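You operate a simulated robot arm through the tools that you are given. There is no shell and no other tool.

You run a simulated robot arm. Do the job below in one go: nothing can be reset, and whatever is moved stays where it is left.

TASK
Unstrap the bale; sink it with the grey stack and latch the floor.
Fine: both go in the teal tub; the tub latch holds only once the floor is right down. Set down upright: what you pick out.

Only the result counts: the job must be done as asked and must still hold three seconds after the hand-in. Knocking over, shifting, dropping, spilling or breaking anything else fails it.

THE ROBOT
A 6-joint arm with a two-finger gripper, fixed in place. Base frame: the origin is at the foot of the arm, x ahead of it, y to its left, z up; the work surface is at about z = 0.78. Lengths are in m, angles in degrees, forces in N, time in s.
Its first joint turns from -166.0 to 166.0 degrees. Payload 2.45 kg.
The tool frame sits at the grasp point between the pads (the TCP): z along the fingers, y along the line on which they close. The tips reach 0.02 m beyond it. Largest opening 0.14 m; the body of the gripper starts 0.168 m behind the TCP.
Orientation is that of the tool frame in the base frame, as a unit quaternion [x, y, z, w]. With the fingers straight down and closing along the base's y, the tool's x points along the base's -x, its y along +y and its z along -z.

THE INTERFACE
- The arm moves only by the tool move_arm. Its argument "steps" is a list of rows, each an object (a shift or turn left out is 0, a gripper value left out holds the last) with "fingers": the closure in counts, from 0 (fully open) to 255 (shut); "slide": the shift along the base's x, y, z in units of 200 mm (1.0 is 200 mm), a list of three; "angular": the turn, a rotation vector about the base's x, y, z in units of 180 degrees (1.0 is 180 degrees), a list of three. In form: [{"fingers": fingers, "slide": [dx, dy, dz], "angular": [wx, wy, wz]}, ...]. A call has 1 to 20 rows; each row is the pose to reach, as a shift and turn from the pose commanded when the call began. A call with a number of a shift or a turn outside -1 to 1 is refused whole. Each row takes 0.2 s and may step no farther than 0.05 m and 8.6 degrees from the row before; otherwise, or with a gripper value out of range, the whole call is refused. A pose out of reach is approached as far as the arm can. The call stops where the force on the tool passes 80 N (or 10 N more than at its start, if that is more) or the arm is blocked; 0.2 s more then pass. The fingers move at their own pace (about 0.045 m/s each) and stop on an object; they squeeze with about 41 N. The grip force told is the motor's: it shows also when the fingers shut on nothing. Time passes only in rows, and 0.2 s behind the last, so rows that repeat a pose let the fingers close. It gives the time, the measured TCP pose, the force on the tool (base axes), the opening and the grip force at its end, in the units of the frame above (readings bear some noise), with the torque about the TCP (base axes, N m) and any sound that the robot's microphone picked up.
- Cameras (640 x 400 px; columns grow to the right, rows downward): "scene" is fixed at [0.2176, 0.5091, 1.5397]; the picture's right is [-0.78, -0.63, 0.00], its down [-0.27, 0.33, -0.91] and it looks along [0.57, -0.70, -0.42] (base axes); focal length 231 px, centre (320, 200). "wrist" rides on the gripper at [0.078, 0.011, -0.209] in the tool frame; the picture's right is [-0.14, 0.99, 0.00], its down [-0.92, -0.13, -0.37] and it looks along [-0.36, -0.05, 0.93] (tool axes); focal length 280 px, centre (320, 200). There is no depth. A picture from a camera that has moved, and an enlarged one, comes with that camera's place and axes in the base frame and with its lens. The place of the scene camera against the robot may be out by one fixed shift of up to 0.018 m in any direction.
- capture(camera): a new picture of that camera. The clock stands still meanwhile.
- inspect(camera, box): a new picture of the part [left, top, right, bottom] of that camera's present view, enlarged. The clock stands still meanwhile.
- sign_off(): hands the job in; it is judged then, once.

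Places have to be worked out from the pictures, the camera data and where the tool is seen. Open the gripper and draw the arm clear of the work before you hand the job in, unless the task says otherwise.

The tools are called as name(argument=value, ...) on one line, values as JSON. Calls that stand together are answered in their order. move_arm: Moves the arm, as the interface text tells. Its arguments: {"type":"object","properties":{"steps":{"type":"array"}},"required":["steps"]} The other tools are called the same way: capture (camera) takes a picture; inspect (camera, box) takes an enlarged picture of a part of a camera's view; sign_off () hands the job in.

At the start:

```text
clock: 0.0
tool_pos: [0.6635, -0.1959, 1.3976]
tool_rot: [-0.001, 1.0, 0.0, 0.0]
force: [0.1, 0.2, 0.0]
wrist_torque: [0.01, -0.01, -0.01]
grip_width: 0.14
gripper_force: 0.1
```

scene: 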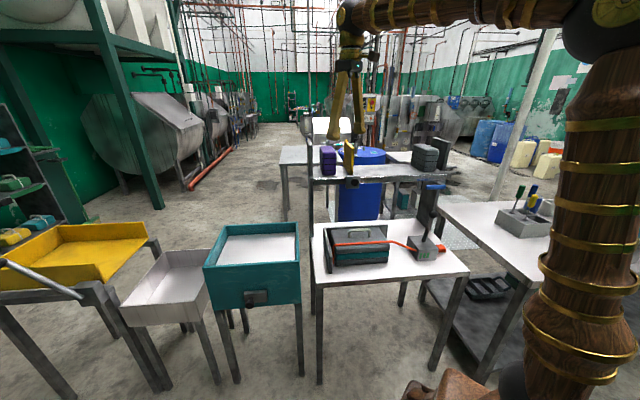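
wrist: 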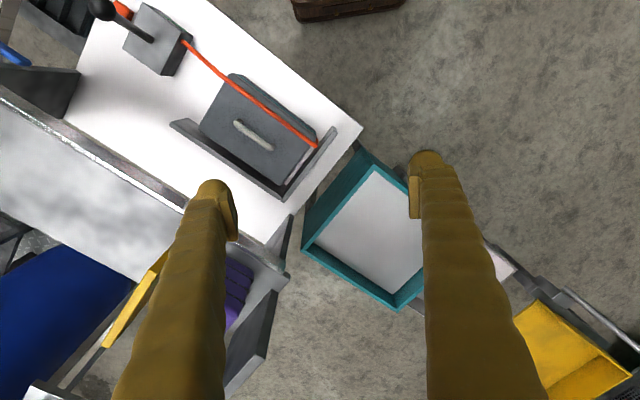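

I start by looking closer at the scene: the bale with its orange strap on the white table, the teal tub, the shelf with dark/purple stacks.

inspect(camera="scene", box=[300, 120, 480, 290])

inspect(camera="scene", box=[120, 200, 320, 340])

inspect(camera="wrist", box=[80, 0, 400, 200])

inspect(camera="wrist", box=[0, 150, 320, 400])

```text
2.35 times, centred on (390, 205) of scene
camera zoom: at [0.2176, 0.5091, 1.5397], right [-0.78, -0.63, 0.0], down [-0.27, 0.33, -0.91], along [0.57, -0.7, -0.42], focal length 544 px, centre (155, 188)
```

zoom: 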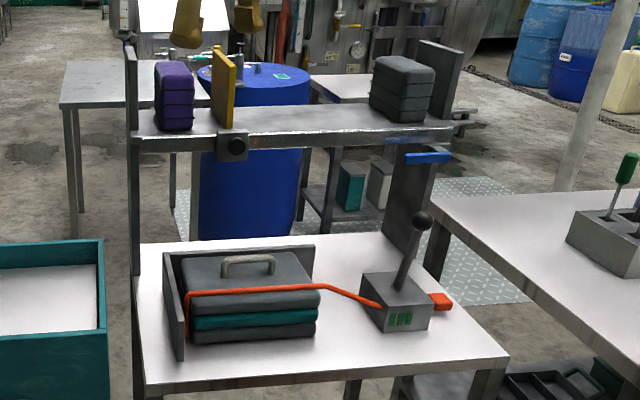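

```text
2.86 times, centred on (220, 270) of scene
camera zoom: at [0.2176, 0.5091, 1.5397], right [-0.78, -0.63, 0.0], down [-0.27, 0.33, -0.91], along [0.57, -0.7, -0.42], focal length 661 px, centre (606, 0)
```

zoom: 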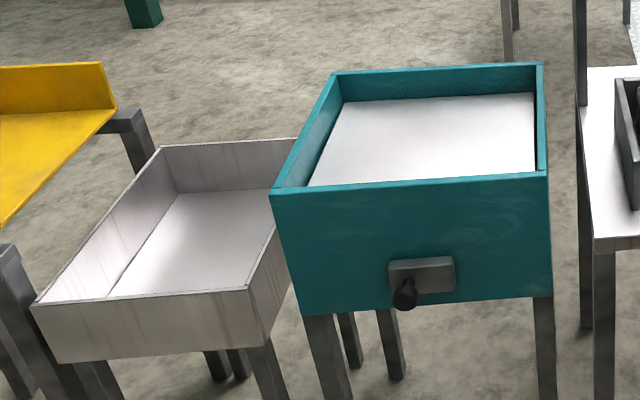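

```text
2.00 times, centred on (240, 100) of wrist
camera zoom: at [0.5868, -0.1837, 1.6071], right [0.14, 0.99, 0.0], down [0.92, -0.13, 0.37], along [0.36, -0.05, -0.93], focal length 561 px, centre (480, 400)
```

zoom: 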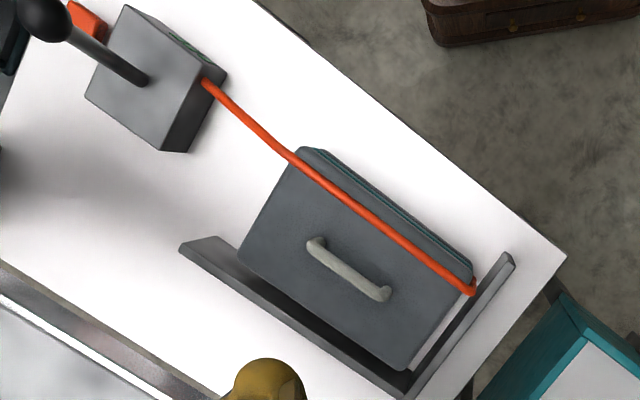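

```text
1.60 times, centred on (160, 275) of wrist
camera zoom: at [0.5868, -0.1837, 1.6071], right [0.14, 0.99, 0.0], down [0.92, -0.13, 0.37], along [0.36, -0.05, -0.93], focal length 449 px, centre (576, 80)
```

zoom: 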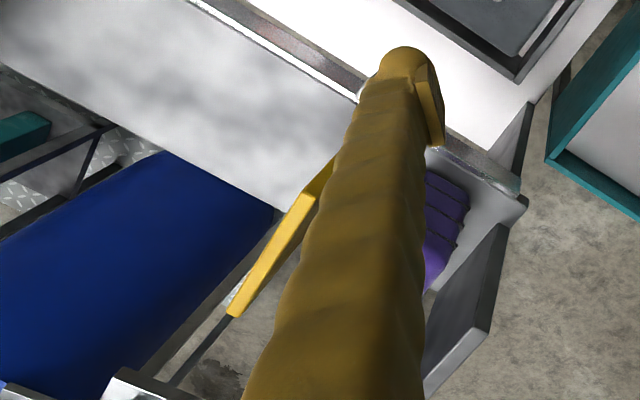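

The strap runs from the left fence over the bale into a ratchet-like box with a lever. I bring the wrist camera over the box for a closer look before touching anything.

move_arm(steps=[{"slide": [-0.08, -0.07, 0], "angular": [0, 0, -0.045]}, {"slide": [-0.16, -0.14, 0], "angular": [0, 0, -0.09]}, {"slide": [-0.24, -0.21, 0], "angular": [0, 0, -0.135]}, {"slide": [-0.32, -0.28, 0], "angular": [0, 0, -0.18]}, {"slide": [-0.4, -0.35, 0], "angular": [0, 0, -0.225]}, {"slide": [-0.48, -0.42, 0], "angular": [0, 0, -0.27]}, {"slide": [-0.56, -0.49, 0], "angular": [0, 0, -0.315]}, {"slide": [-0.64, -0.56, 0], "angular": [0, 0, -0.36]}, {"slide": [-0.72, -0.63, 0], "angular": [0, 0, -0.405]}, {"slide": [-0.8, -0.7, 0], "angular": [0, 0, -0.45]}, {"slide": [-0.85, -0.75, 0], "angular": [0, 0, -0.49]}, {"slide": [-0.85, -0.75, 0], "angular": [0, 0, -0.5]}])

capture(camera="wrist")

```text
clock: 2.6
tool_pos: [0.4929, -0.3457, 1.3985]
tool_rot: [0.707, 0.707, -0.001, -0.001]
force: [0.2, -0.5, 0.4]
wrist_torque: [0.02, 0.0, -0.01]
grip_width: 0.1403
gripper_force: 0.2
```

```text
taken
camera wrist: at [0.5046, -0.2669, 1.6078], right [0.99, -0.14, 0.0], down [-0.13, -0.92, 0.37], along [-0.05, -0.37, -0.93], focal length 280 px, centre (320, 200)
```

wrist: 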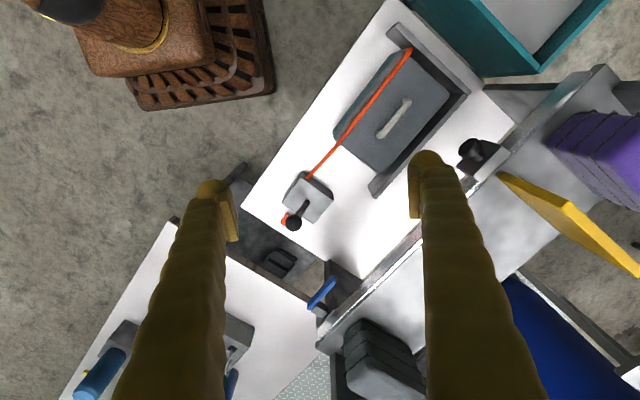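

Good overview. I enlarge the ratchet area, the shelf knob and the grey stack.

inspect(camera="wrist", box=[230, 130, 390, 230])

inspect(camera="wrist", box=[300, 250, 460, 400])

inspect(camera="wrist", box=[430, 80, 640, 280])

```text
4.00 times, centred on (310, 180) of wrist
camera zoom: at [0.5046, -0.2669, 1.6078], right [0.99, -0.14, 0.0], down [-0.13, -0.92, 0.37], along [-0.05, -0.37, -0.93], focal length 1122 px, centre (360, 280)
```

zoom: 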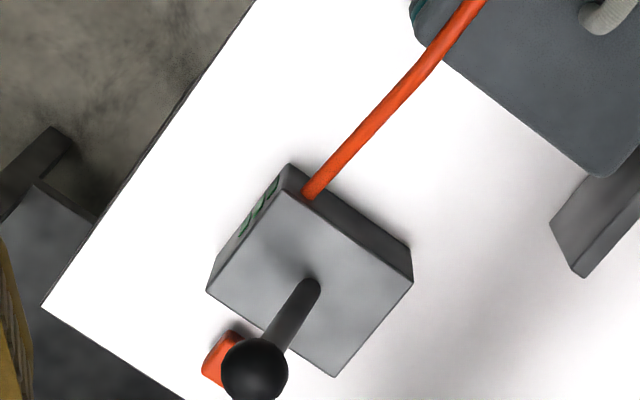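

```text
2.67 times, centred on (380, 325) of wrist
camera zoom: at [0.5046, -0.2669, 1.6078], right [0.99, -0.14, 0.0], down [-0.13, -0.92, 0.37], along [-0.05, -0.37, -0.93], focal length 748 px, centre (160, -133)
```

zoom: 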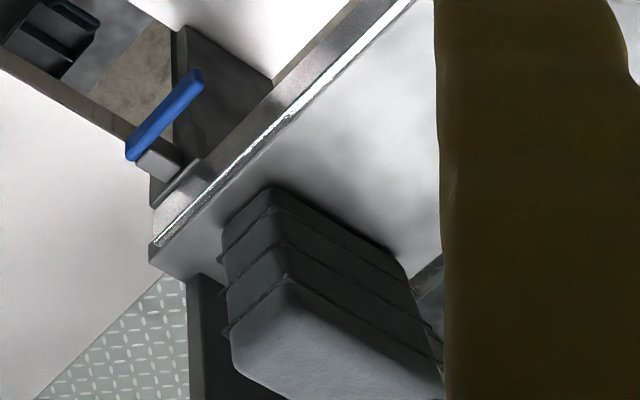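

```text
2.00 times, centred on (535, 180) of wrist
camera zoom: at [0.5046, -0.2669, 1.6078], right [0.99, -0.14, 0.0], down [-0.13, -0.92, 0.37], along [-0.05, -0.37, -0.93], focal length 561 px, centre (-110, 240)
```

zoom: 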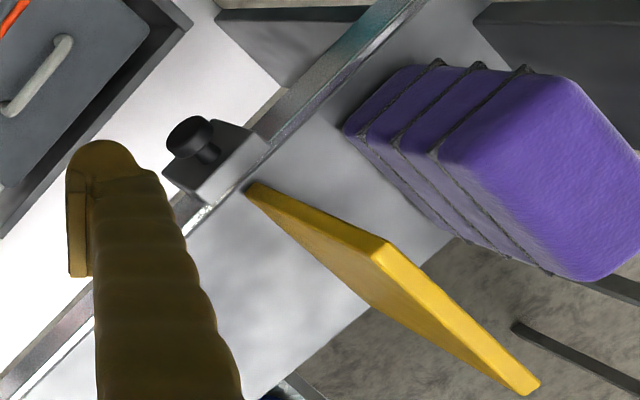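

The box has green marks on its front face, possibly showing a direction. I enlarge it and the tub latch from the scene camera.

inspect(camera="scene", box=[405, 200, 465, 270])

inspect(camera="scene", box=[235, 270, 285, 320])

inspect(camera="scene", box=[310, 130, 370, 200])

inspect(camera="scene", box=[395, 120, 465, 200])

```text
5.71 times, centred on (435, 235) of scene
camera zoom: at [0.2176, 0.5091, 1.5397], right [-0.78, -0.63, 0.0], down [-0.27, 0.33, -0.91], along [0.57, -0.7, -0.42], focal length 1322 px, centre (-337, 0)
```

zoom: 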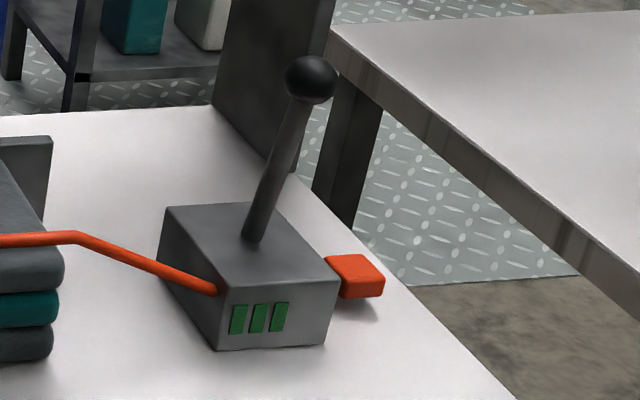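

```text
8.00 times, centred on (260, 295) of scene
camera zoom: at [0.2176, 0.5091, 1.5397], right [-0.78, -0.63, 0.0], down [-0.27, 0.33, -0.91], along [0.57, -0.7, -0.42], focal length 1850 px, centre (800, -560)
```

zoom: 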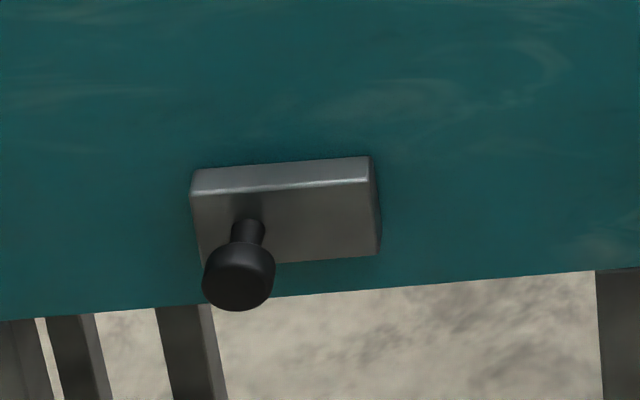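

```text
5.71 times, centred on (340, 165) of scene
camera zoom: at [0.2176, 0.5091, 1.5397], right [-0.78, -0.63, 0.0], down [-0.27, 0.33, -0.91], along [0.57, -0.7, -0.42], focal length 1322 px, centre (206, 400)
```

zoom: 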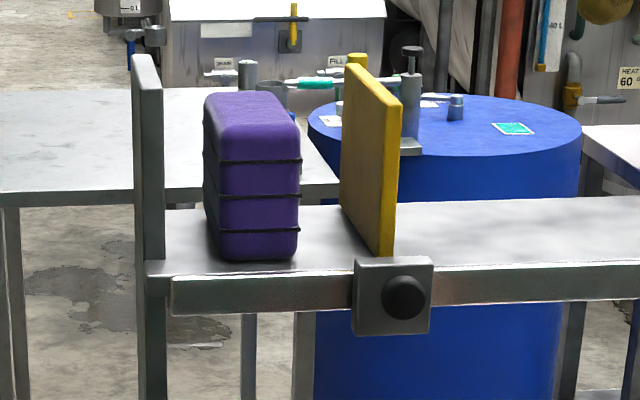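

```text
5.00 times, centred on (430, 160) of scene
camera zoom: at [0.2176, 0.5091, 1.5397], right [-0.78, -0.63, 0.0], down [-0.27, 0.33, -0.91], along [0.57, -0.7, -0.42], focal length 1157 px, centre (-230, 400)
```

zoom: 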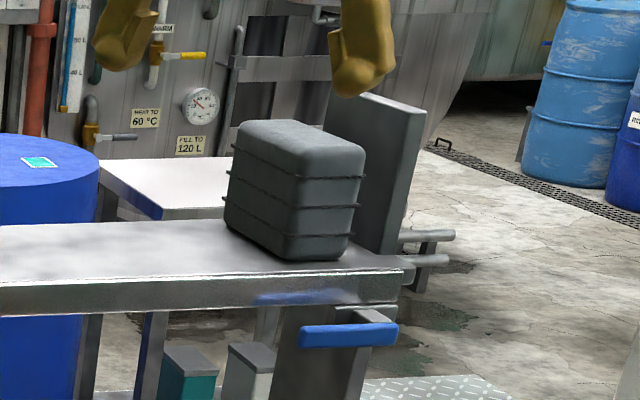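

The lever pivots in the box; I need its plane of swing and lean more exactly. I turn the camera to look along x at it, staying well above the ball (about z 1.02).

move_arm(steps=[{"slide": [-0.02, -0.07, -0.06], "angular": [0, 0, 0.045]}, {"slide": [-0.04, -0.14, -0.12], "angular": [0, 0, 0.09]}, {"slide": [-0.06, -0.21, -0.18], "angular": [0, 0, 0.135]}, {"slide": [-0.08, -0.28, -0.24], "angular": [0, 0, 0.18]}, {"slide": [-0.1, -0.35, -0.3], "angular": [0, 0, 0.225]}, {"slide": [-0.12, -0.42, -0.36], "angular": [0, 0, 0.27]}, {"slide": [-0.14, -0.49, -0.42], "angular": [0, 0, 0.315]}, {"slide": [-0.16, -0.56, -0.48], "angular": [0, 0, 0.36]}, {"slide": [-0.18, -0.63, -0.54], "angular": [0, 0, 0.405]}, {"slide": [-0.2, -0.7, -0.6], "angular": [0, 0, 0.45]}, {"slide": [-0.2, -0.75, -0.65], "angular": [0, 0, 0.49]}, {"slide": [-0.2, -0.75, -0.65], "angular": [0, 0, 0.5]}])

capture(camera="wrist")

```text
clock: 5.2
tool_pos: [0.4546, -0.4945, 1.2681]
tool_rot: [-0.001, 1.0, -0.001, 0.0]
force: [-0.1, 0.0, 0.3]
wrist_torque: [0.01, 0.0, 0.0]
grip_width: 0.14
gripper_force: 0.0
```

```text
taken
camera wrist: at [0.3767, -0.4838, 1.4772], right [0.14, 0.99, 0.0], down [0.92, -0.13, 0.37], along [0.37, -0.05, -0.93], focal length 280 px, centre (320, 200)
```

wrist: 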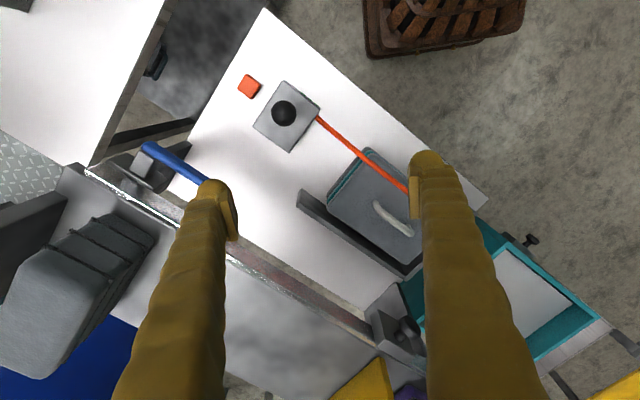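

inspect(camera="wrist", box=[235, 65, 335, 165])

inspect(camera="wrist", box=[0, 130, 240, 390])

inspect(camera="wrist", box=[360, 200, 640, 400])

```text
4.00 times, centred on (285, 115) of wrist
camera zoom: at [0.3767, -0.4838, 1.4772], right [0.14, 0.99, 0.0], down [0.92, -0.13, 0.37], along [0.37, -0.05, -0.93], focal length 1122 px, centre (460, 540)
```

zoom: 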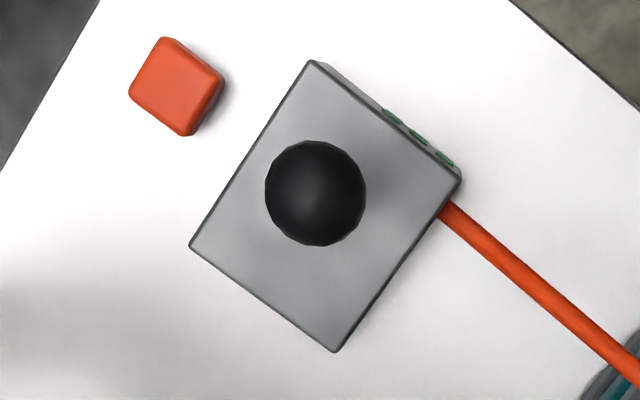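

```text
1.54 times, centred on (120, 260) of wrist
camera zoom: at [0.3767, -0.4838, 1.4772], right [0.14, 0.99, 0.0], down [0.92, -0.13, 0.37], along [0.37, -0.05, -0.93], focal length 431 px, centre (628, 108)
```

zoom: 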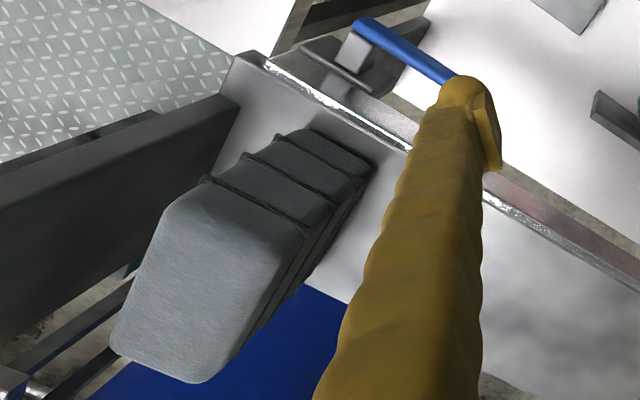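

```text
2.00 times, centred on (500, 300) of wrist
camera zoom: at [0.3767, -0.4838, 1.4772], right [0.14, 0.99, 0.0], down [0.92, -0.13, 0.37], along [0.37, -0.05, -0.93], focal length 561 px, centre (-40, 0)
```

zoom: 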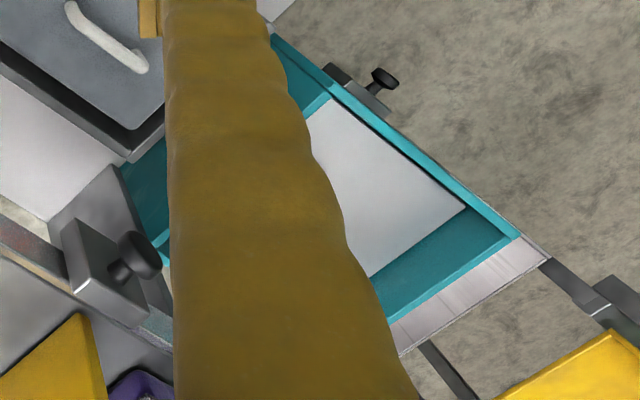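

The lever leans slightly toward the robot (across the strap), ball at about (0.404, -0.544, 1.02). I check the red block beside the box and the shelf's blue handle more closely.

inspect(camera="scene", box=[425, 225, 460, 255])

inspect(camera="wrist", box=[230, 60, 280, 110])

inspect(camera="scene", box=[315, 210, 405, 275])

```text
13.33 times, centred on (442, 240) of scene
camera zoom: at [0.2176, 0.5091, 1.5397], right [-0.78, -0.63, 0.0], down [-0.27, 0.33, -0.91], along [0.57, -0.7, -0.42], focal length 3084 px, centre (-1313, -333)
```

zoom: 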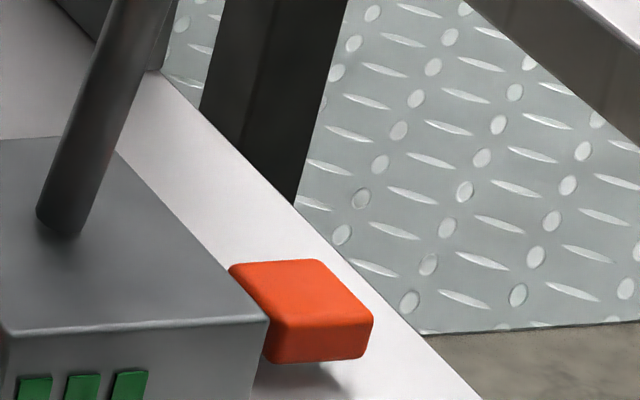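

```text
8.00 times, centred on (255, 85) of wrist
camera zoom: at [0.3767, -0.4838, 1.4772], right [0.14, 0.99, 0.0], down [0.92, -0.13, 0.37], along [0.37, -0.05, -0.93], focal length 2243 px, centre (840, 1120)
```

zoom: 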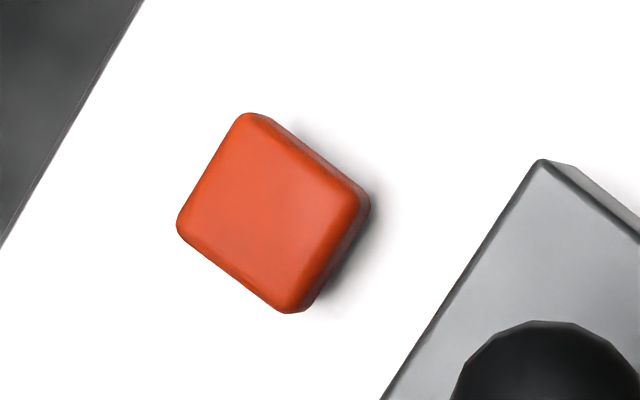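

```text
6.15 times, centred on (360, 242) of scene
camera zoom: at [0.2176, 0.5091, 1.5397], right [-0.78, -0.63, 0.0], down [-0.27, 0.33, -0.91], along [0.57, -0.7, -0.42], focal length 1424 px, centre (74, -62)
```

zoom: 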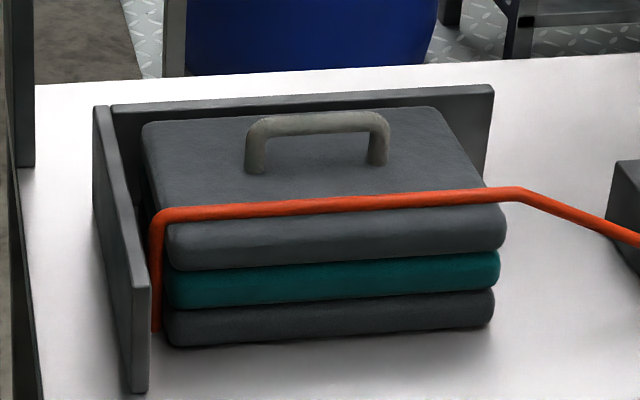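

I judge the lever swings in the plane across the strap, so I come over the ball with the fingers closing along the strap direction (turn -45°), leaving the ball free to pivot in the grip. First I stop above it and check alignment.

move_arm(steps=[{"slide": [-0.04, -0.04, -0.08], "angular": [0, 0, -0.042]}, {"slide": [-0.08, -0.08, -0.16], "angular": [0, 0, -0.084]}, {"slide": [-0.12, -0.12, -0.24], "angular": [0, 0, -0.126]}, {"slide": [-0.16, -0.16, -0.32], "angular": [0, 0, -0.168]}, {"slide": [-0.2, -0.2, -0.4], "angular": [0, 0, -0.21]}, {"slide": [-0.2475, -0.24, -0.5], "angular": [0, 0, -0.25]}, {"slide": [-0.2475, -0.24, -0.54], "angular": [0, 0, -0.25]}])

capture(camera="wrist")

capture(camera="scene")

```text
clock: 6.8
tool_pos: [0.4042, -0.5432, 1.1606]
tool_rot: [0.383, 0.924, 0.0, 0.0]
force: [-0.3, -0.1, 0.2]
wrist_torque: [-0.03, 0.0, -0.01]
grip_width: 0.1402
gripper_force: 0.1
```

```text
taken
camera wrist: at [0.358, -0.4798, 1.3694], right [0.8, 0.6, 0.0], down [0.56, -0.74, 0.37], along [0.22, -0.29, -0.93], focal length 280 px, centre (320, 200)
```

wrist: 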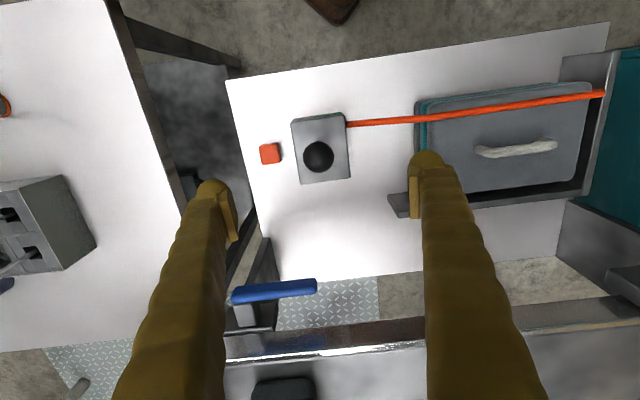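

```text
taken
```

scene: 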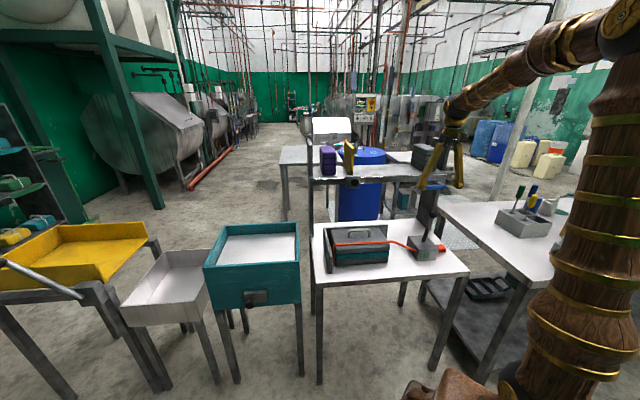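

The ball sits right under the TCP (pixel matches a drop of 0.14 m). I descend around it and close the fingers on it.

move_arm(steps=[{"slide": [0, 0, -0.2]}, {"slide": [0, 0, -0.4]}, {"slide": [0, 0, -0.55]}, {"slide": [0, 0, -0.7]}, {"slide": [0, 0, -0.7], "fingers": 255}, {"slide": [0, 0, -0.7], "fingers": 255}, {"slide": [0, 0, -0.7], "fingers": 255}, {"slide": [0, 0, -0.7], "fingers": 255}, {"slide": [0, 0, -0.7], "fingers": 255}, {"slide": [0, 0, -0.7], "fingers": 255}, {"slide": [0, 0, -0.7], "fingers": 255}])

capture(camera="wrist")

```text
clock: 9.2
tool_pos: [0.4031, -0.5457, 1.0192]
tool_rot: [0.384, 0.923, 0.0, 0.0]
force: [-18.5, -19.0, -2.4]
wrist_torque: [0.14, -0.1, 0.07]
grip_width: 0.0367
gripper_force: 30.2
```

```text
taken
camera wrist: at [0.3578, -0.4817, 1.2289], right [0.8, 0.6, 0.0], down [0.56, -0.74, 0.37], along [0.22, -0.29, -0.93], focal length 280 px, centre (320, 200)
```

wrist: 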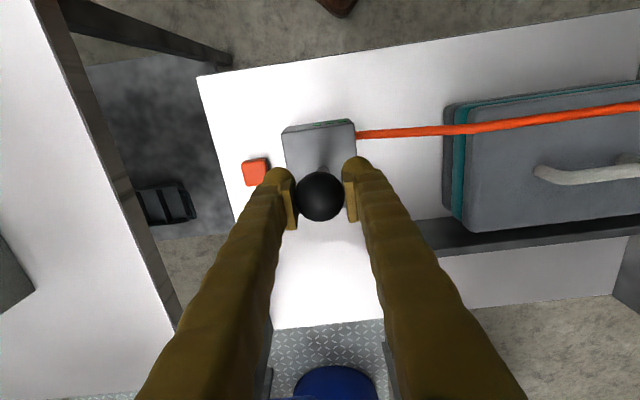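

The grip is centred within 2 mm; the sideways reading of ~26 N along the strap says the lever is stiff that way. I ease the offset and test a 1 cm push toward the back of the table.

move_arm(steps=[{"slide": [-0.007, -0.007, 0]}, {"slide": [0.01, -0.025, 0.004]}, {"slide": [0.028, -0.042, 0.007]}, {"slide": [0.028, -0.042, 0.007]}])

```text
clock: 10.2
tool_pos: [0.409, -0.55, 1.0202]
tool_rot: [0.382, 0.924, 0.001, 0.0]
force: [-13.4, 34.7, -10.8]
wrist_torque: [-0.15, -0.05, -0.03]
grip_width: 0.0363
gripper_force: 44.8
```

Pushing back meets ~34 N of resistance. I go back and test the opposite way (toward the robot) for comparison.

move_arm(steps=[{"slide": [-0.018, 0.018, -0.003]}, {"slide": [-0.035, 0.035, -0.007]}, {"slide": [-0.035, 0.035, -0.007]}])

move_arm(steps=[{"slide": [-0.018, 0.018, -0.004]}, {"slide": [-0.035, 0.035, -0.009]}, {"slide": [-0.035, 0.035, -0.009]}])

```text
clock: 11.0
tool_pos: [0.4044, -0.5467, 1.0204]
tool_rot: [0.382, 0.924, 0.0, 0.001]
force: [16.6, 2.4, -3.7]
wrist_torque: [-1.03, -0.92, -0.14]
grip_width: 0.0362
gripper_force: 45.0
```

```text
clock: 11.8
tool_pos: [0.3954, -0.5377, 1.0174]
tool_rot: [0.383, 0.924, 0.0, 0.0]
force: [12.8, -0.8, -3.8]
wrist_torque: [-0.74, -0.69, -0.1]
grip_width: 0.0367
gripper_force: 45.0
```

The lever moves freely toward the robot side (it followed with only ~12 N). I continue the throw along its arc in that direction.

move_arm(steps=[{"slide": [-0.042, 0.042, -0.016]}, {"slide": [-0.0834, 0.0834, -0.0355]}, {"slide": [-0.11, 0.11, -0.05]}, {"slide": [-0.1365, 0.1365, -0.0665]}, {"slide": [-0.1625, 0.1625, -0.085]}, {"slide": [-0.1877, 0.1877, -0.1045]}])

capture(camera="wrist")

inspect(camera="scene", box=[310, 190, 480, 290])

```text
clock: 13.2
tool_pos: [0.3591, -0.5012, 0.9974]
tool_rot: [0.383, 0.924, -0.001, 0.0]
force: [4.2, -17.6, -5.6]
wrist_torque: [-0.83, -0.81, 0.06]
grip_width: 0.0361
gripper_force: 45.1
```

```text
taken
camera wrist: at [0.313, -0.4369, 1.2069], right [0.8, 0.6, 0.0], down [0.56, -0.74, 0.37], along [0.22, -0.3, -0.93], focal length 280 px, centre (320, 200)
```

wrist: 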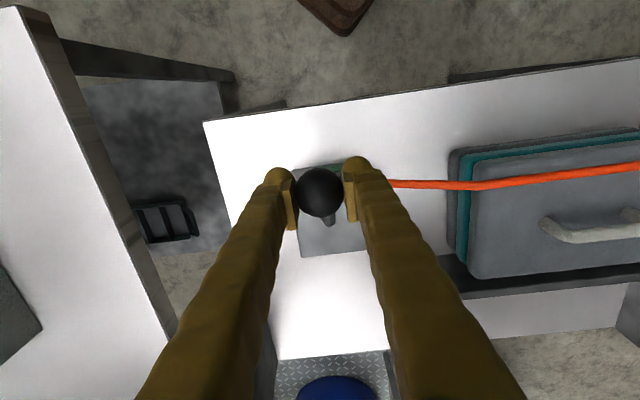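

```text
3.76 times, centred on (395, 240) of scene
camera zoom: at [0.2176, 0.5091, 1.5397], right [-0.78, -0.63, 0.0], down [-0.27, 0.33, -0.91], along [0.57, -0.7, -0.42], focal length 871 px, centre (38, 49)
```

zoom: 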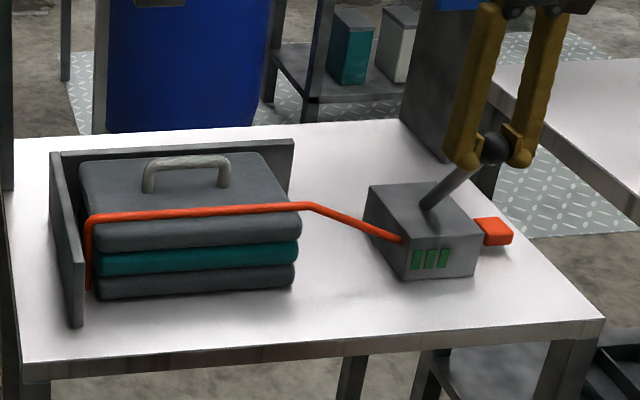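

The lever is at about 30° and keeps following. Strap still tight; I carry on along the arc to about 50°.

move_arm(steps=[{"slide": [-0.025, 0.025, -0.022]}, {"slide": [-0.0488, 0.0488, -0.0435]}, {"slide": [-0.072, 0.072, -0.068]}, {"slide": [-0.0944, 0.0944, -0.093]}, {"slide": [-0.116, 0.116, -0.12]}, {"slide": [-0.1368, 0.1368, -0.1485]}, {"slide": [-0.157, 0.157, -0.178]}, {"slide": [-0.1761, 0.1761, -0.2085]}])

inspect(camera="scene", box=[310, 190, 480, 290])

```text
clock: 15.0
tool_pos: [0.3231, -0.465, 0.9572]
tool_rot: [0.383, 0.924, 0.0, -0.001]
force: [-6.3, -32.6, 1.0]
wrist_torque: [-0.81, -0.87, 0.02]
grip_width: 0.0361
gripper_force: 44.8
```

```text
3.76 times, centred on (395, 240) of scene
camera zoom: at [0.2176, 0.5091, 1.5397], right [-0.78, -0.63, 0.0], down [-0.27, 0.33, -0.91], along [0.57, -0.7, -0.42], focal length 871 px, centre (38, 49)
```

zoom: 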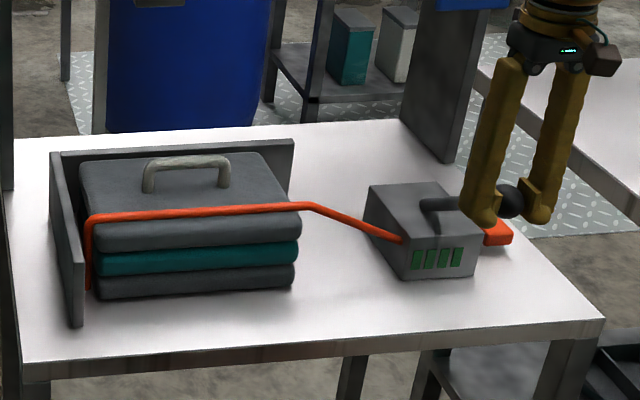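

The indicator now shows four green bars instead of three: this stroke tightened the strap, so the lever is the tightening side of a ratchet. I stop there, bring the lever back to its start position and watch the bars.

move_arm(steps=[{"slide": [0.02, -0.02, 0.031]}, {"slide": [0.0392, -0.0392, 0.06]}, {"slide": [0.06, -0.06, 0.089]}, {"slide": [0.0817, -0.0817, 0.1155]}, {"slide": [0.1045, -0.1045, 0.141]}, {"slide": [0.1273, -0.1273, 0.165]}, {"slide": [0.1517, -0.1517, 0.188]}, {"slide": [0.1761, -0.1761, 0.2085]}, {"slide": [0.2017, -0.2017, 0.229]}, {"slide": [0.2273, -0.2273, 0.2465]}, {"slide": [0.254, -0.254, 0.263]}, {"slide": [0.2804, -0.2804, 0.2775]}, {"slide": [0.308, -0.308, 0.291]}, {"slide": [0.3355, -0.3355, 0.302]}, {"slide": [0.3636, -0.3636, 0.312]}, {"slide": [0.385, -0.385, 0.319]}])

inspect(camera="scene", box=[310, 190, 480, 290])

```text
clock: 18.4
tool_pos: [0.4008, -0.5421, 1.0184]
tool_rot: [0.382, 0.924, 0.0, 0.0]
force: [-7.3, -0.2, -2.2]
wrist_torque: [0.91, 0.78, 0.1]
grip_width: 0.0363
gripper_force: 45.1
```

```text
3.76 times, centred on (395, 240) of scene
camera zoom: at [0.2176, 0.5091, 1.5397], right [-0.78, -0.63, 0.0], down [-0.27, 0.33, -0.91], along [0.57, -0.7, -0.42], focal length 871 px, centre (38, 49)
```

zoom: 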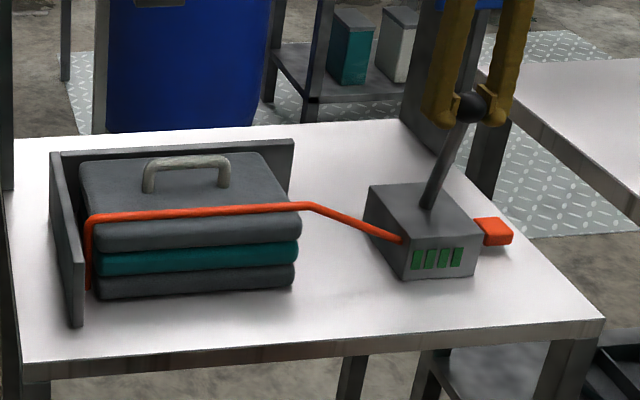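

Still four bars, so it ratchets. The red tab on the far side of the box is likely the release. I let go of the lever, lift clear and look at the tab from its own side.

move_arm(steps=[{"fingers": 0}, {"fingers": 0}, {"fingers": 0}, {"fingers": 0}, {"fingers": 0}, {"fingers": 0}, {"slide": [0, 0, 0.2], "fingers": 0}, {"slide": [0, 0, 0.4], "fingers": 0}, {"slide": [0, 0, 0.6], "fingers": 0}, {"slide": [0, 0, 0.8], "fingers": 0}])

move_arm(steps=[{"slide": [-0.08, -0.08, 0], "angular": [0, 0, 0.045]}, {"slide": [-0.16, -0.16, 0], "angular": [0, 0, 0.09]}, {"slide": [-0.24, -0.24, 0], "angular": [0, 0, 0.135]}, {"slide": [-0.32, -0.32, 0], "angular": [0, 0, 0.18]}, {"slide": [-0.4, -0.4, 0], "angular": [0, 0, 0.225]}, {"slide": [-0.48, -0.48, 0], "angular": [0, 0, 0.27]}, {"slide": [-0.52, -0.56, 0], "angular": [0, 0, 0.315]}, {"slide": [-0.56, -0.64, 0], "angular": [0, 0, 0.36]}, {"slide": [-0.6, -0.72, 0], "angular": [0, 0, 0.405]}, {"slide": [-0.65, -0.8, 0], "angular": [0, 0, 0.45]}, {"slide": [-0.65, -0.85, 0], "angular": [0, 0, 0.49]}, {"slide": [-0.65, -0.85, 0], "angular": [0, 0, 0.5]}])

capture(camera="wrist")

```text
clock: 20.6
tool_pos: [0.3996, -0.5434, 1.1792]
tool_rot: [0.383, 0.924, 0.0, 0.0]
force: [-0.3, -0.2, -0.5]
wrist_torque: [-0.01, 0.0, -0.02]
grip_width: 0.1399
gripper_force: 0.1
```

```text
clock: 23.2
tool_pos: [0.2699, -0.7121, 1.1789]
tool_rot: [-0.384, 0.923, 0.0, 0.0]
force: [0.2, -0.6, 0.4]
wrist_torque: [0.0, 0.05, -0.01]
grip_width: 0.1402
gripper_force: 0.1
```

```text
taken
camera wrist: at [0.2082, -0.7594, 1.3891], right [-0.6, 0.8, 0.0], down [0.74, 0.56, 0.37], along [0.29, 0.22, -0.93], focal length 280 px, centre (320, 200)
```

wrist: 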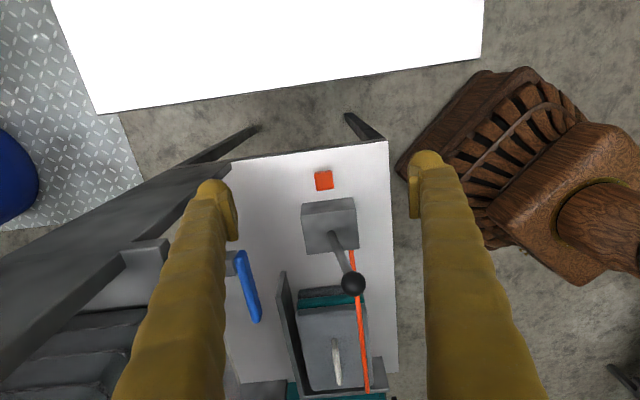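

inspect(camera="wrist", box=[280, 150, 380, 260])

```text
3.64 times, centred on (330, 205) of wrist
camera zoom: at [0.2082, -0.7594, 1.3891], right [-0.6, 0.8, 0.0], down [0.74, 0.56, 0.37], along [0.29, 0.22, -0.93], focal length 1020 px, centre (284, 182)
```

zoom: 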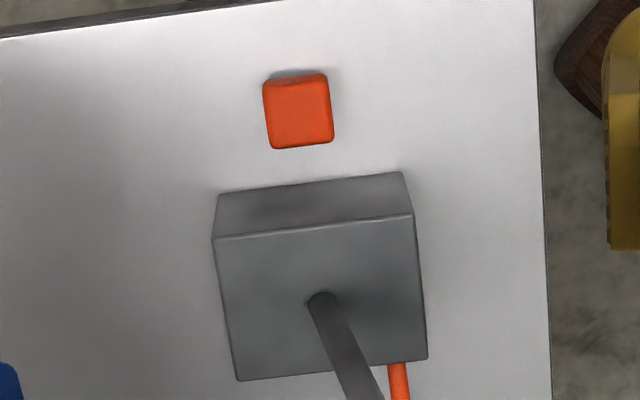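

The red block is a separate paddle at about (0.347, -0.644, top ~0.805), floating roughly 1 cm over the table: a press-down release. I close the fingers and come over it, keeping clear of the lever.

move_arm(steps=[{"slide": [0.1, 0.09, 0], "fingers": 255}, {"slide": [0.2, 0.18, 0], "fingers": 255}, {"slide": [0.3, 0.27, 0], "fingers": 255}, {"slide": [0.3855, 0.3405, 0], "fingers": 255}, {"slide": [0.3855, 0.3405, -0.2], "fingers": 255}, {"slide": [0.3855, 0.3405, -0.4], "fingers": 255}, {"slide": [0.3855, 0.3405, -0.6], "fingers": 255}, {"slide": [0.3855, 0.3405, -0.8], "fingers": 255}, {"slide": [0.3855, 0.3405, -0.9], "fingers": 255}, {"slide": [0.3855, 0.3405, -0.9], "fingers": 255}])

capture(camera="wrist")

inspect(camera="scene", box=[400, 170, 480, 270])

```text
clock: 25.4
tool_pos: [0.3468, -0.6426, 0.9989]
tool_rot: [-0.383, 0.924, -0.001, 0.001]
force: [-0.5, 0.0, 0.3]
wrist_torque: [0.01, 0.0, -0.01]
grip_width: 0.0
gripper_force: 29.2
```

```text
taken
camera wrist: at [0.2849, -0.6906, 1.2077], right [-0.6, 0.8, 0.0], down [0.74, 0.56, 0.37], along [0.29, 0.22, -0.93], focal length 280 px, centre (320, 200)
```

wrist: 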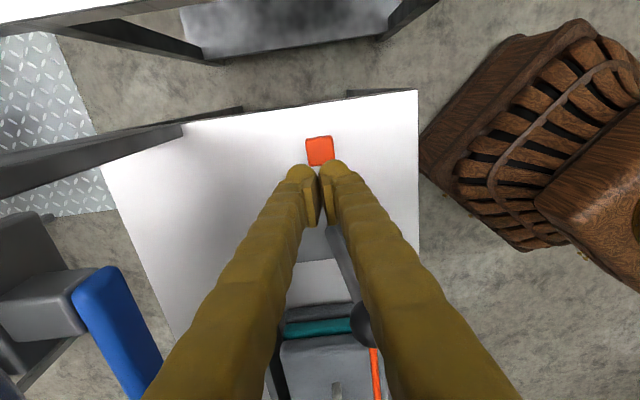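

```text
4.00 times, centred on (440, 220) of scene
camera zoom: at [0.2176, 0.5091, 1.5397], right [-0.78, -0.63, 0.0], down [-0.27, 0.33, -0.91], along [0.57, -0.7, -0.42], focal length 925 px, centre (-160, 120)
```

zoom: 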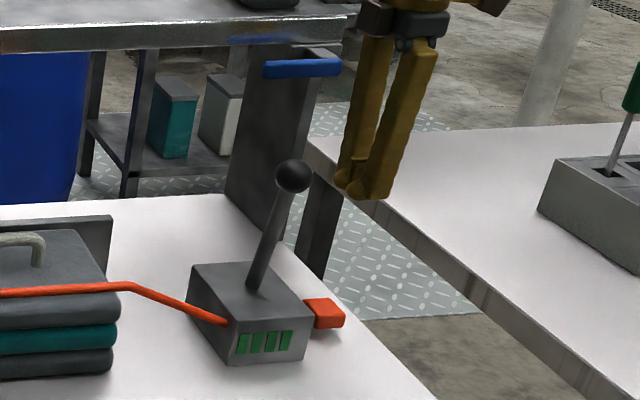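

Aligned over the tab (pixel matches a 0.19 m drop). I descend and press in small steps, watching the force.

move_arm(steps=[{"slide": [0, 0, -0.2]}, {"slide": [0, 0, -0.4]}, {"slide": [0, 0, -0.6]}, {"slide": [0, 0, -0.75]}, {"slide": [0, 0, -0.82]}, {"slide": [0, 0, -0.84]}, {"slide": [0, 0, -0.86]}, {"slide": [0, 0, -0.88]}])

inspect(camera="scene", box=[400, 170, 480, 270])

```text
clock: 27.2
tool_pos: [0.3466, -0.6442, 0.8241]
tool_rot: [-0.382, 0.924, 0.0, 0.0]
force: [-9.5, 8.7, 29.5]
wrist_torque: [0.18, 0.18, 0.0]
grip_width: 0.0064
gripper_force: 29.5
heard: click
```

```text
4.00 times, centred on (440, 220) of scene
camera zoom: at [0.2176, 0.5091, 1.5397], right [-0.78, -0.63, 0.0], down [-0.27, 0.33, -0.91], along [0.57, -0.7, -0.42], focal length 925 px, centre (-160, 120)
```

zoom: 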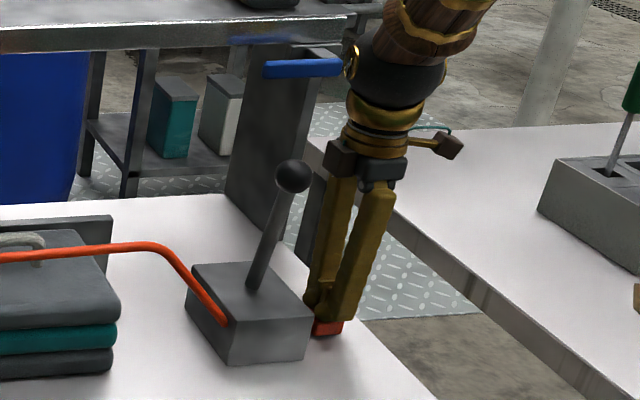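

A click, the green bars are gone and the strap has slackened and risen. I lift off and look over the whole bale.

move_arm(steps=[{"slide": [0, 0, 0.1]}, {"slide": [0, 0, 0.3]}, {"slide": [0, 0, 0.5]}, {"slide": [0, 0, 0.7]}, {"slide": [0, 0, 0.9]}, {"slide": [0, 0, 1.0]}])

inspect(camera="scene", box=[310, 190, 480, 290])

capture(camera="wrist")

```text
clock: 28.6
tool_pos: [0.3479, -0.6442, 1.024]
tool_rot: [-0.382, 0.924, 0.001, 0.0]
force: [-0.1, 0.2, 0.0]
wrist_torque: [0.01, 0.0, 0.02]
grip_width: 0.0
gripper_force: 30.0
```

```text
3.76 times, centred on (395, 240) of scene
camera zoom: at [0.2176, 0.5091, 1.5397], right [-0.78, -0.63, 0.0], down [-0.27, 0.33, -0.91], along [0.57, -0.7, -0.42], focal length 871 px, centre (38, 49)
```

zoom: 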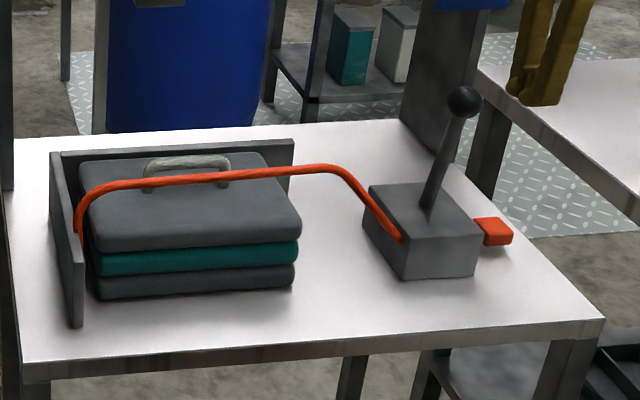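

```text
taken
camera wrist: at [0.2857, -0.6912, 1.2332], right [-0.6, 0.8, 0.0], down [0.74, 0.56, 0.37], along [0.29, 0.22, -0.93], focal length 280 px, centre (320, 200)
```

wrist: 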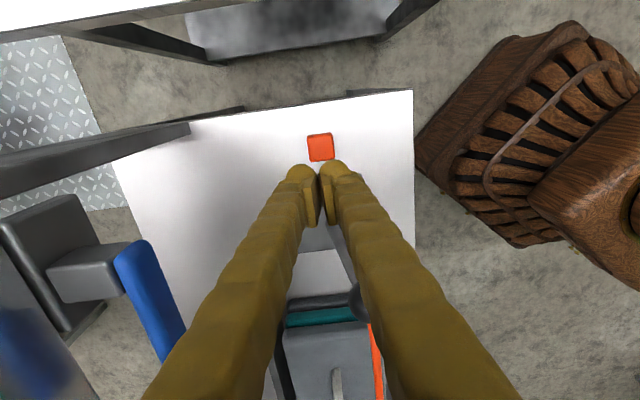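

The strap is slack. I raise the arm and move over the bale to see the strap's and handle's positions from above.

move_arm(steps=[{"slide": [0, 0, 0.25], "fingers": 0}, {"slide": [0, 0, 0.5], "fingers": 0}, {"slide": [0, 0, 0.75], "fingers": 0}, {"slide": [0, 0, 0.95], "fingers": 0}, {"slide": [0.15, 0.15, 1.0], "fingers": 0}, {"slide": [0.3, 0.3, 1.0], "fingers": 0}, {"slide": [0.45, 0.45, 1.0], "fingers": 0}, {"slide": [0.6, 0.6, 1.0], "fingers": 0}, {"slide": [0.75, 0.75, 1.0], "fingers": 0}, {"slide": [0.9, 0.9, 1.0], "fingers": 0}, {"slide": [1.0, 0.95, 1.0], "fingers": 0}])

capture(camera="wrist")

```text
clock: 31.0
tool_pos: [0.5469, -0.4545, 1.2234]
tool_rot: [-0.382, 0.924, 0.0, 0.0]
force: [0.4, -0.2, 0.0]
wrist_torque: [-0.02, 0.01, -0.02]
grip_width: 0.14
gripper_force: 0.1
```

```text
taken
camera wrist: at [0.4851, -0.5018, 1.4326], right [-0.6, 0.8, 0.0], down [0.74, 0.56, 0.37], along [0.29, 0.22, -0.93], focal length 280 px, centre (320, 200)
```

wrist: 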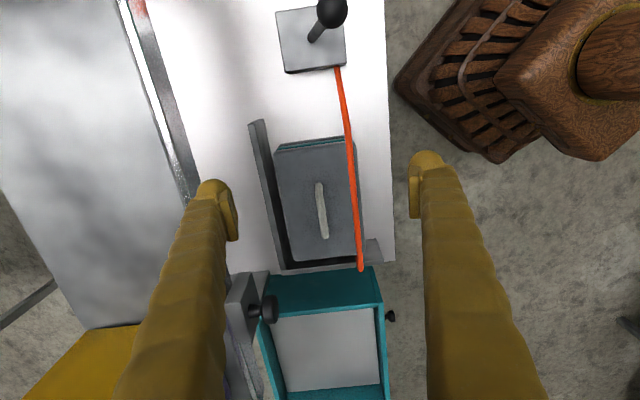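

inspect(camera="wrist", box=[230, 100, 410, 290])

inspect(camera="wrist", box=[220, 240, 420, 400])

```text
2.11 times, centred on (320, 195) of wrist
camera zoom: at [0.4851, -0.5018, 1.4326], right [-0.6, 0.8, 0.0], down [0.74, 0.56, 0.37], along [0.29, 0.22, -0.93], focal length 590 px, centre (320, 210)
```

zoom: 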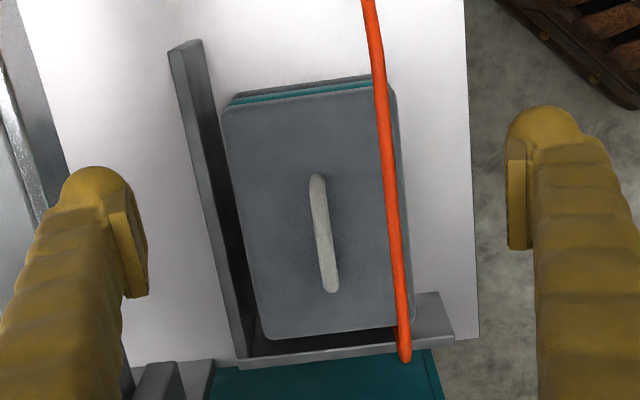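

```text
2.50 times, centred on (320, 320) of wrist
camera zoom: at [0.4851, -0.5018, 1.4326], right [-0.6, 0.8, 0.0], down [0.74, 0.56, 0.37], along [0.29, 0.22, -0.93], focal length 701 px, centre (320, -100)
```

zoom: 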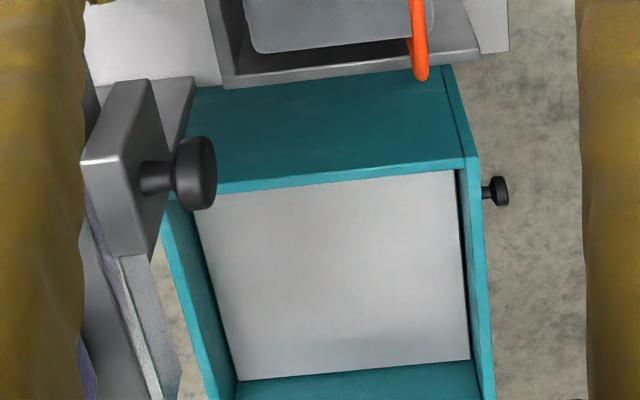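

Handle bar is at about (0.667, -0.360, 0.907), the slack strap lies ~6 cm in front of it. The tub centre works out near (1.06, -0.04), at the edge of reach, so I test how far the arm gets there, empty, at a safe height.

move_arm(steps=[{"slide": [0.15, 0.15, 0]}, {"slide": [0.3, 0.3, 0]}, {"slide": [0.45, 0.45, 0]}, {"slide": [0.6, 0.6, 0]}, {"slide": [0.75, 0.75, 0]}, {"slide": [0.9, 0.9, 0]}, {"slide": [1.0, 1.0, 0]}])

move_arm(steps=[{"slide": [0.15, 0.15, 0]}, {"slide": [0.3, 0.3, 0]}, {"slide": [0.45, 0.45, 0]}, {"slide": [0.6, 0.6, 0]}, {"slide": [0.75, 0.75, 0]}, {"slide": [0.9, 0.9, 0]}, {"slide": [1.0, 1.0, 0]}])

capture(camera="wrist")

capture(camera="scene")

```text
clock: 32.6
tool_pos: [0.7492, -0.2537, 1.2232]
tool_rot: [-0.382, 0.924, 0.001, 0.0]
force: [-0.3, -0.2, -0.2]
wrist_torque: [0.0, -0.01, 0.03]
grip_width: 0.1401
gripper_force: 0.0
```

```text
clock: 34.2
tool_pos: [0.9484, -0.0542, 1.2234]
tool_rot: [-0.383, 0.924, 0.0, 0.001]
force: [0.3, -0.2, 0.0]
wrist_torque: [0.0, -0.04, 0.02]
grip_width: 0.1398
gripper_force: 0.1
```

```text
taken
camera wrist: at [0.8864, -0.101, 1.4328], right [-0.6, 0.8, 0.0], down [0.74, 0.56, 0.37], along [0.29, 0.22, -0.93], focal length 280 px, centre (320, 200)
```

wrist: 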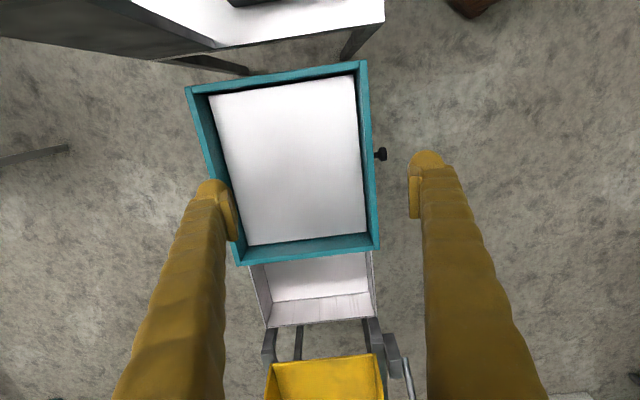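

```text
taken
```

scene: 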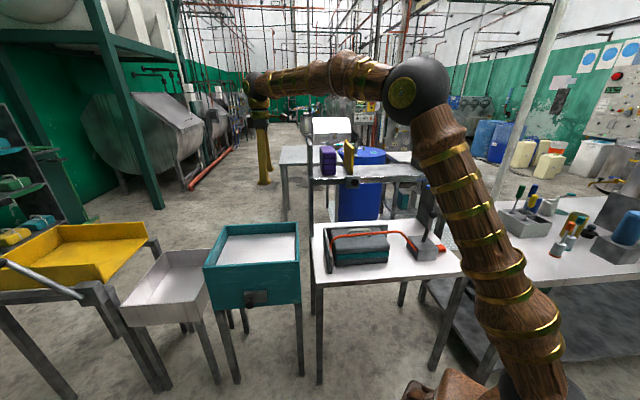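

The tub is right below and I can reach (0.95, -0.05) at z 1.22 easily. I enlarge the view to measure the tub's inside and latch, then look further at reach.

inspect(camera="wrist", box=[170, 40, 430, 280])

move_arm(steps=[{"slide": [0.1, 0.05, -0.1]}, {"slide": [0.2, 0.1, -0.2]}, {"slide": [0.3, 0.1, -0.3]}, {"slide": [0.4, 0.1, -0.4]}, {"slide": [0.5, 0.1, -0.5]}])

capture(camera="wrist")

```text
1.67 times, centred on (300, 160) of wrist
camera zoom: at [0.8864, -0.101, 1.4328], right [-0.6, 0.8, 0.0], down [0.74, 0.56, 0.37], along [0.29, 0.22, -0.93], focal length 467 px, centre (353, 267)
```

zoom: 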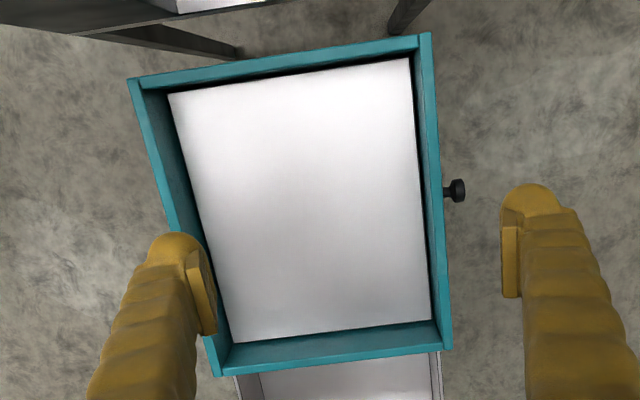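

```text
clock: 35.4
tool_pos: [1.0454, -0.036, 1.1221]
tool_rot: [-0.383, 0.924, 0.0, 0.0]
force: [0.0, 0.0, 1.4]
wrist_torque: [0.0, -0.03, 0.0]
grip_width: 0.1399
gripper_force: 0.0
```

```text
taken
camera wrist: at [0.9847, -0.0833, 1.3321], right [-0.6, 0.8, 0.0], down [0.74, 0.56, 0.37], along [0.29, 0.22, -0.93], focal length 280 px, centre (320, 200)
```

wrist: 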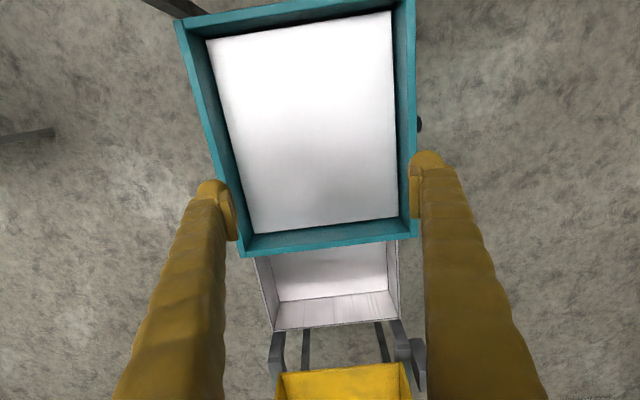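

Floor lies at z≈0.794, inner area about 0.37 × 0.31 m, rim 0.855. I test the reach lower down here (tips staying above the rim).

move_arm(steps=[{"slide": [0, 0, -0.2]}, {"slide": [0, 0, -0.4]}, {"slide": [0, 0, -0.6]}, {"slide": [0, 0, -0.8]}, {"slide": [0, 0, -1.0]}, {"slide": [0, 0, -1.0]}])

```text
clock: 36.8
tool_pos: [1.0458, -0.0324, 0.9218]
tool_rot: [-0.383, 0.924, 0.0, 0.0]
force: [0.0, 0.0, 0.4]
wrist_torque: [-0.01, -0.03, 0.01]
grip_width: 0.1399
gripper_force: 0.1
```

Reach holds at r 1.046, z 0.92. I probe a little further out at the same height.

move_arm(steps=[{"slide": [0.1, 0, 0]}, {"slide": [0.2, 0, 0]}, {"slide": [0.3, 0, 0]}, {"slide": [0.3, 0, 0]}])

```text
clock: 37.8
tool_pos: [1.1064, -0.0337, 0.9222]
tool_rot: [-0.383, 0.924, 0.0, 0.0]
force: [-0.8, 0.2, 0.7]
wrist_torque: [0.01, -0.01, 0.02]
grip_width: 0.1399
gripper_force: 0.1
```

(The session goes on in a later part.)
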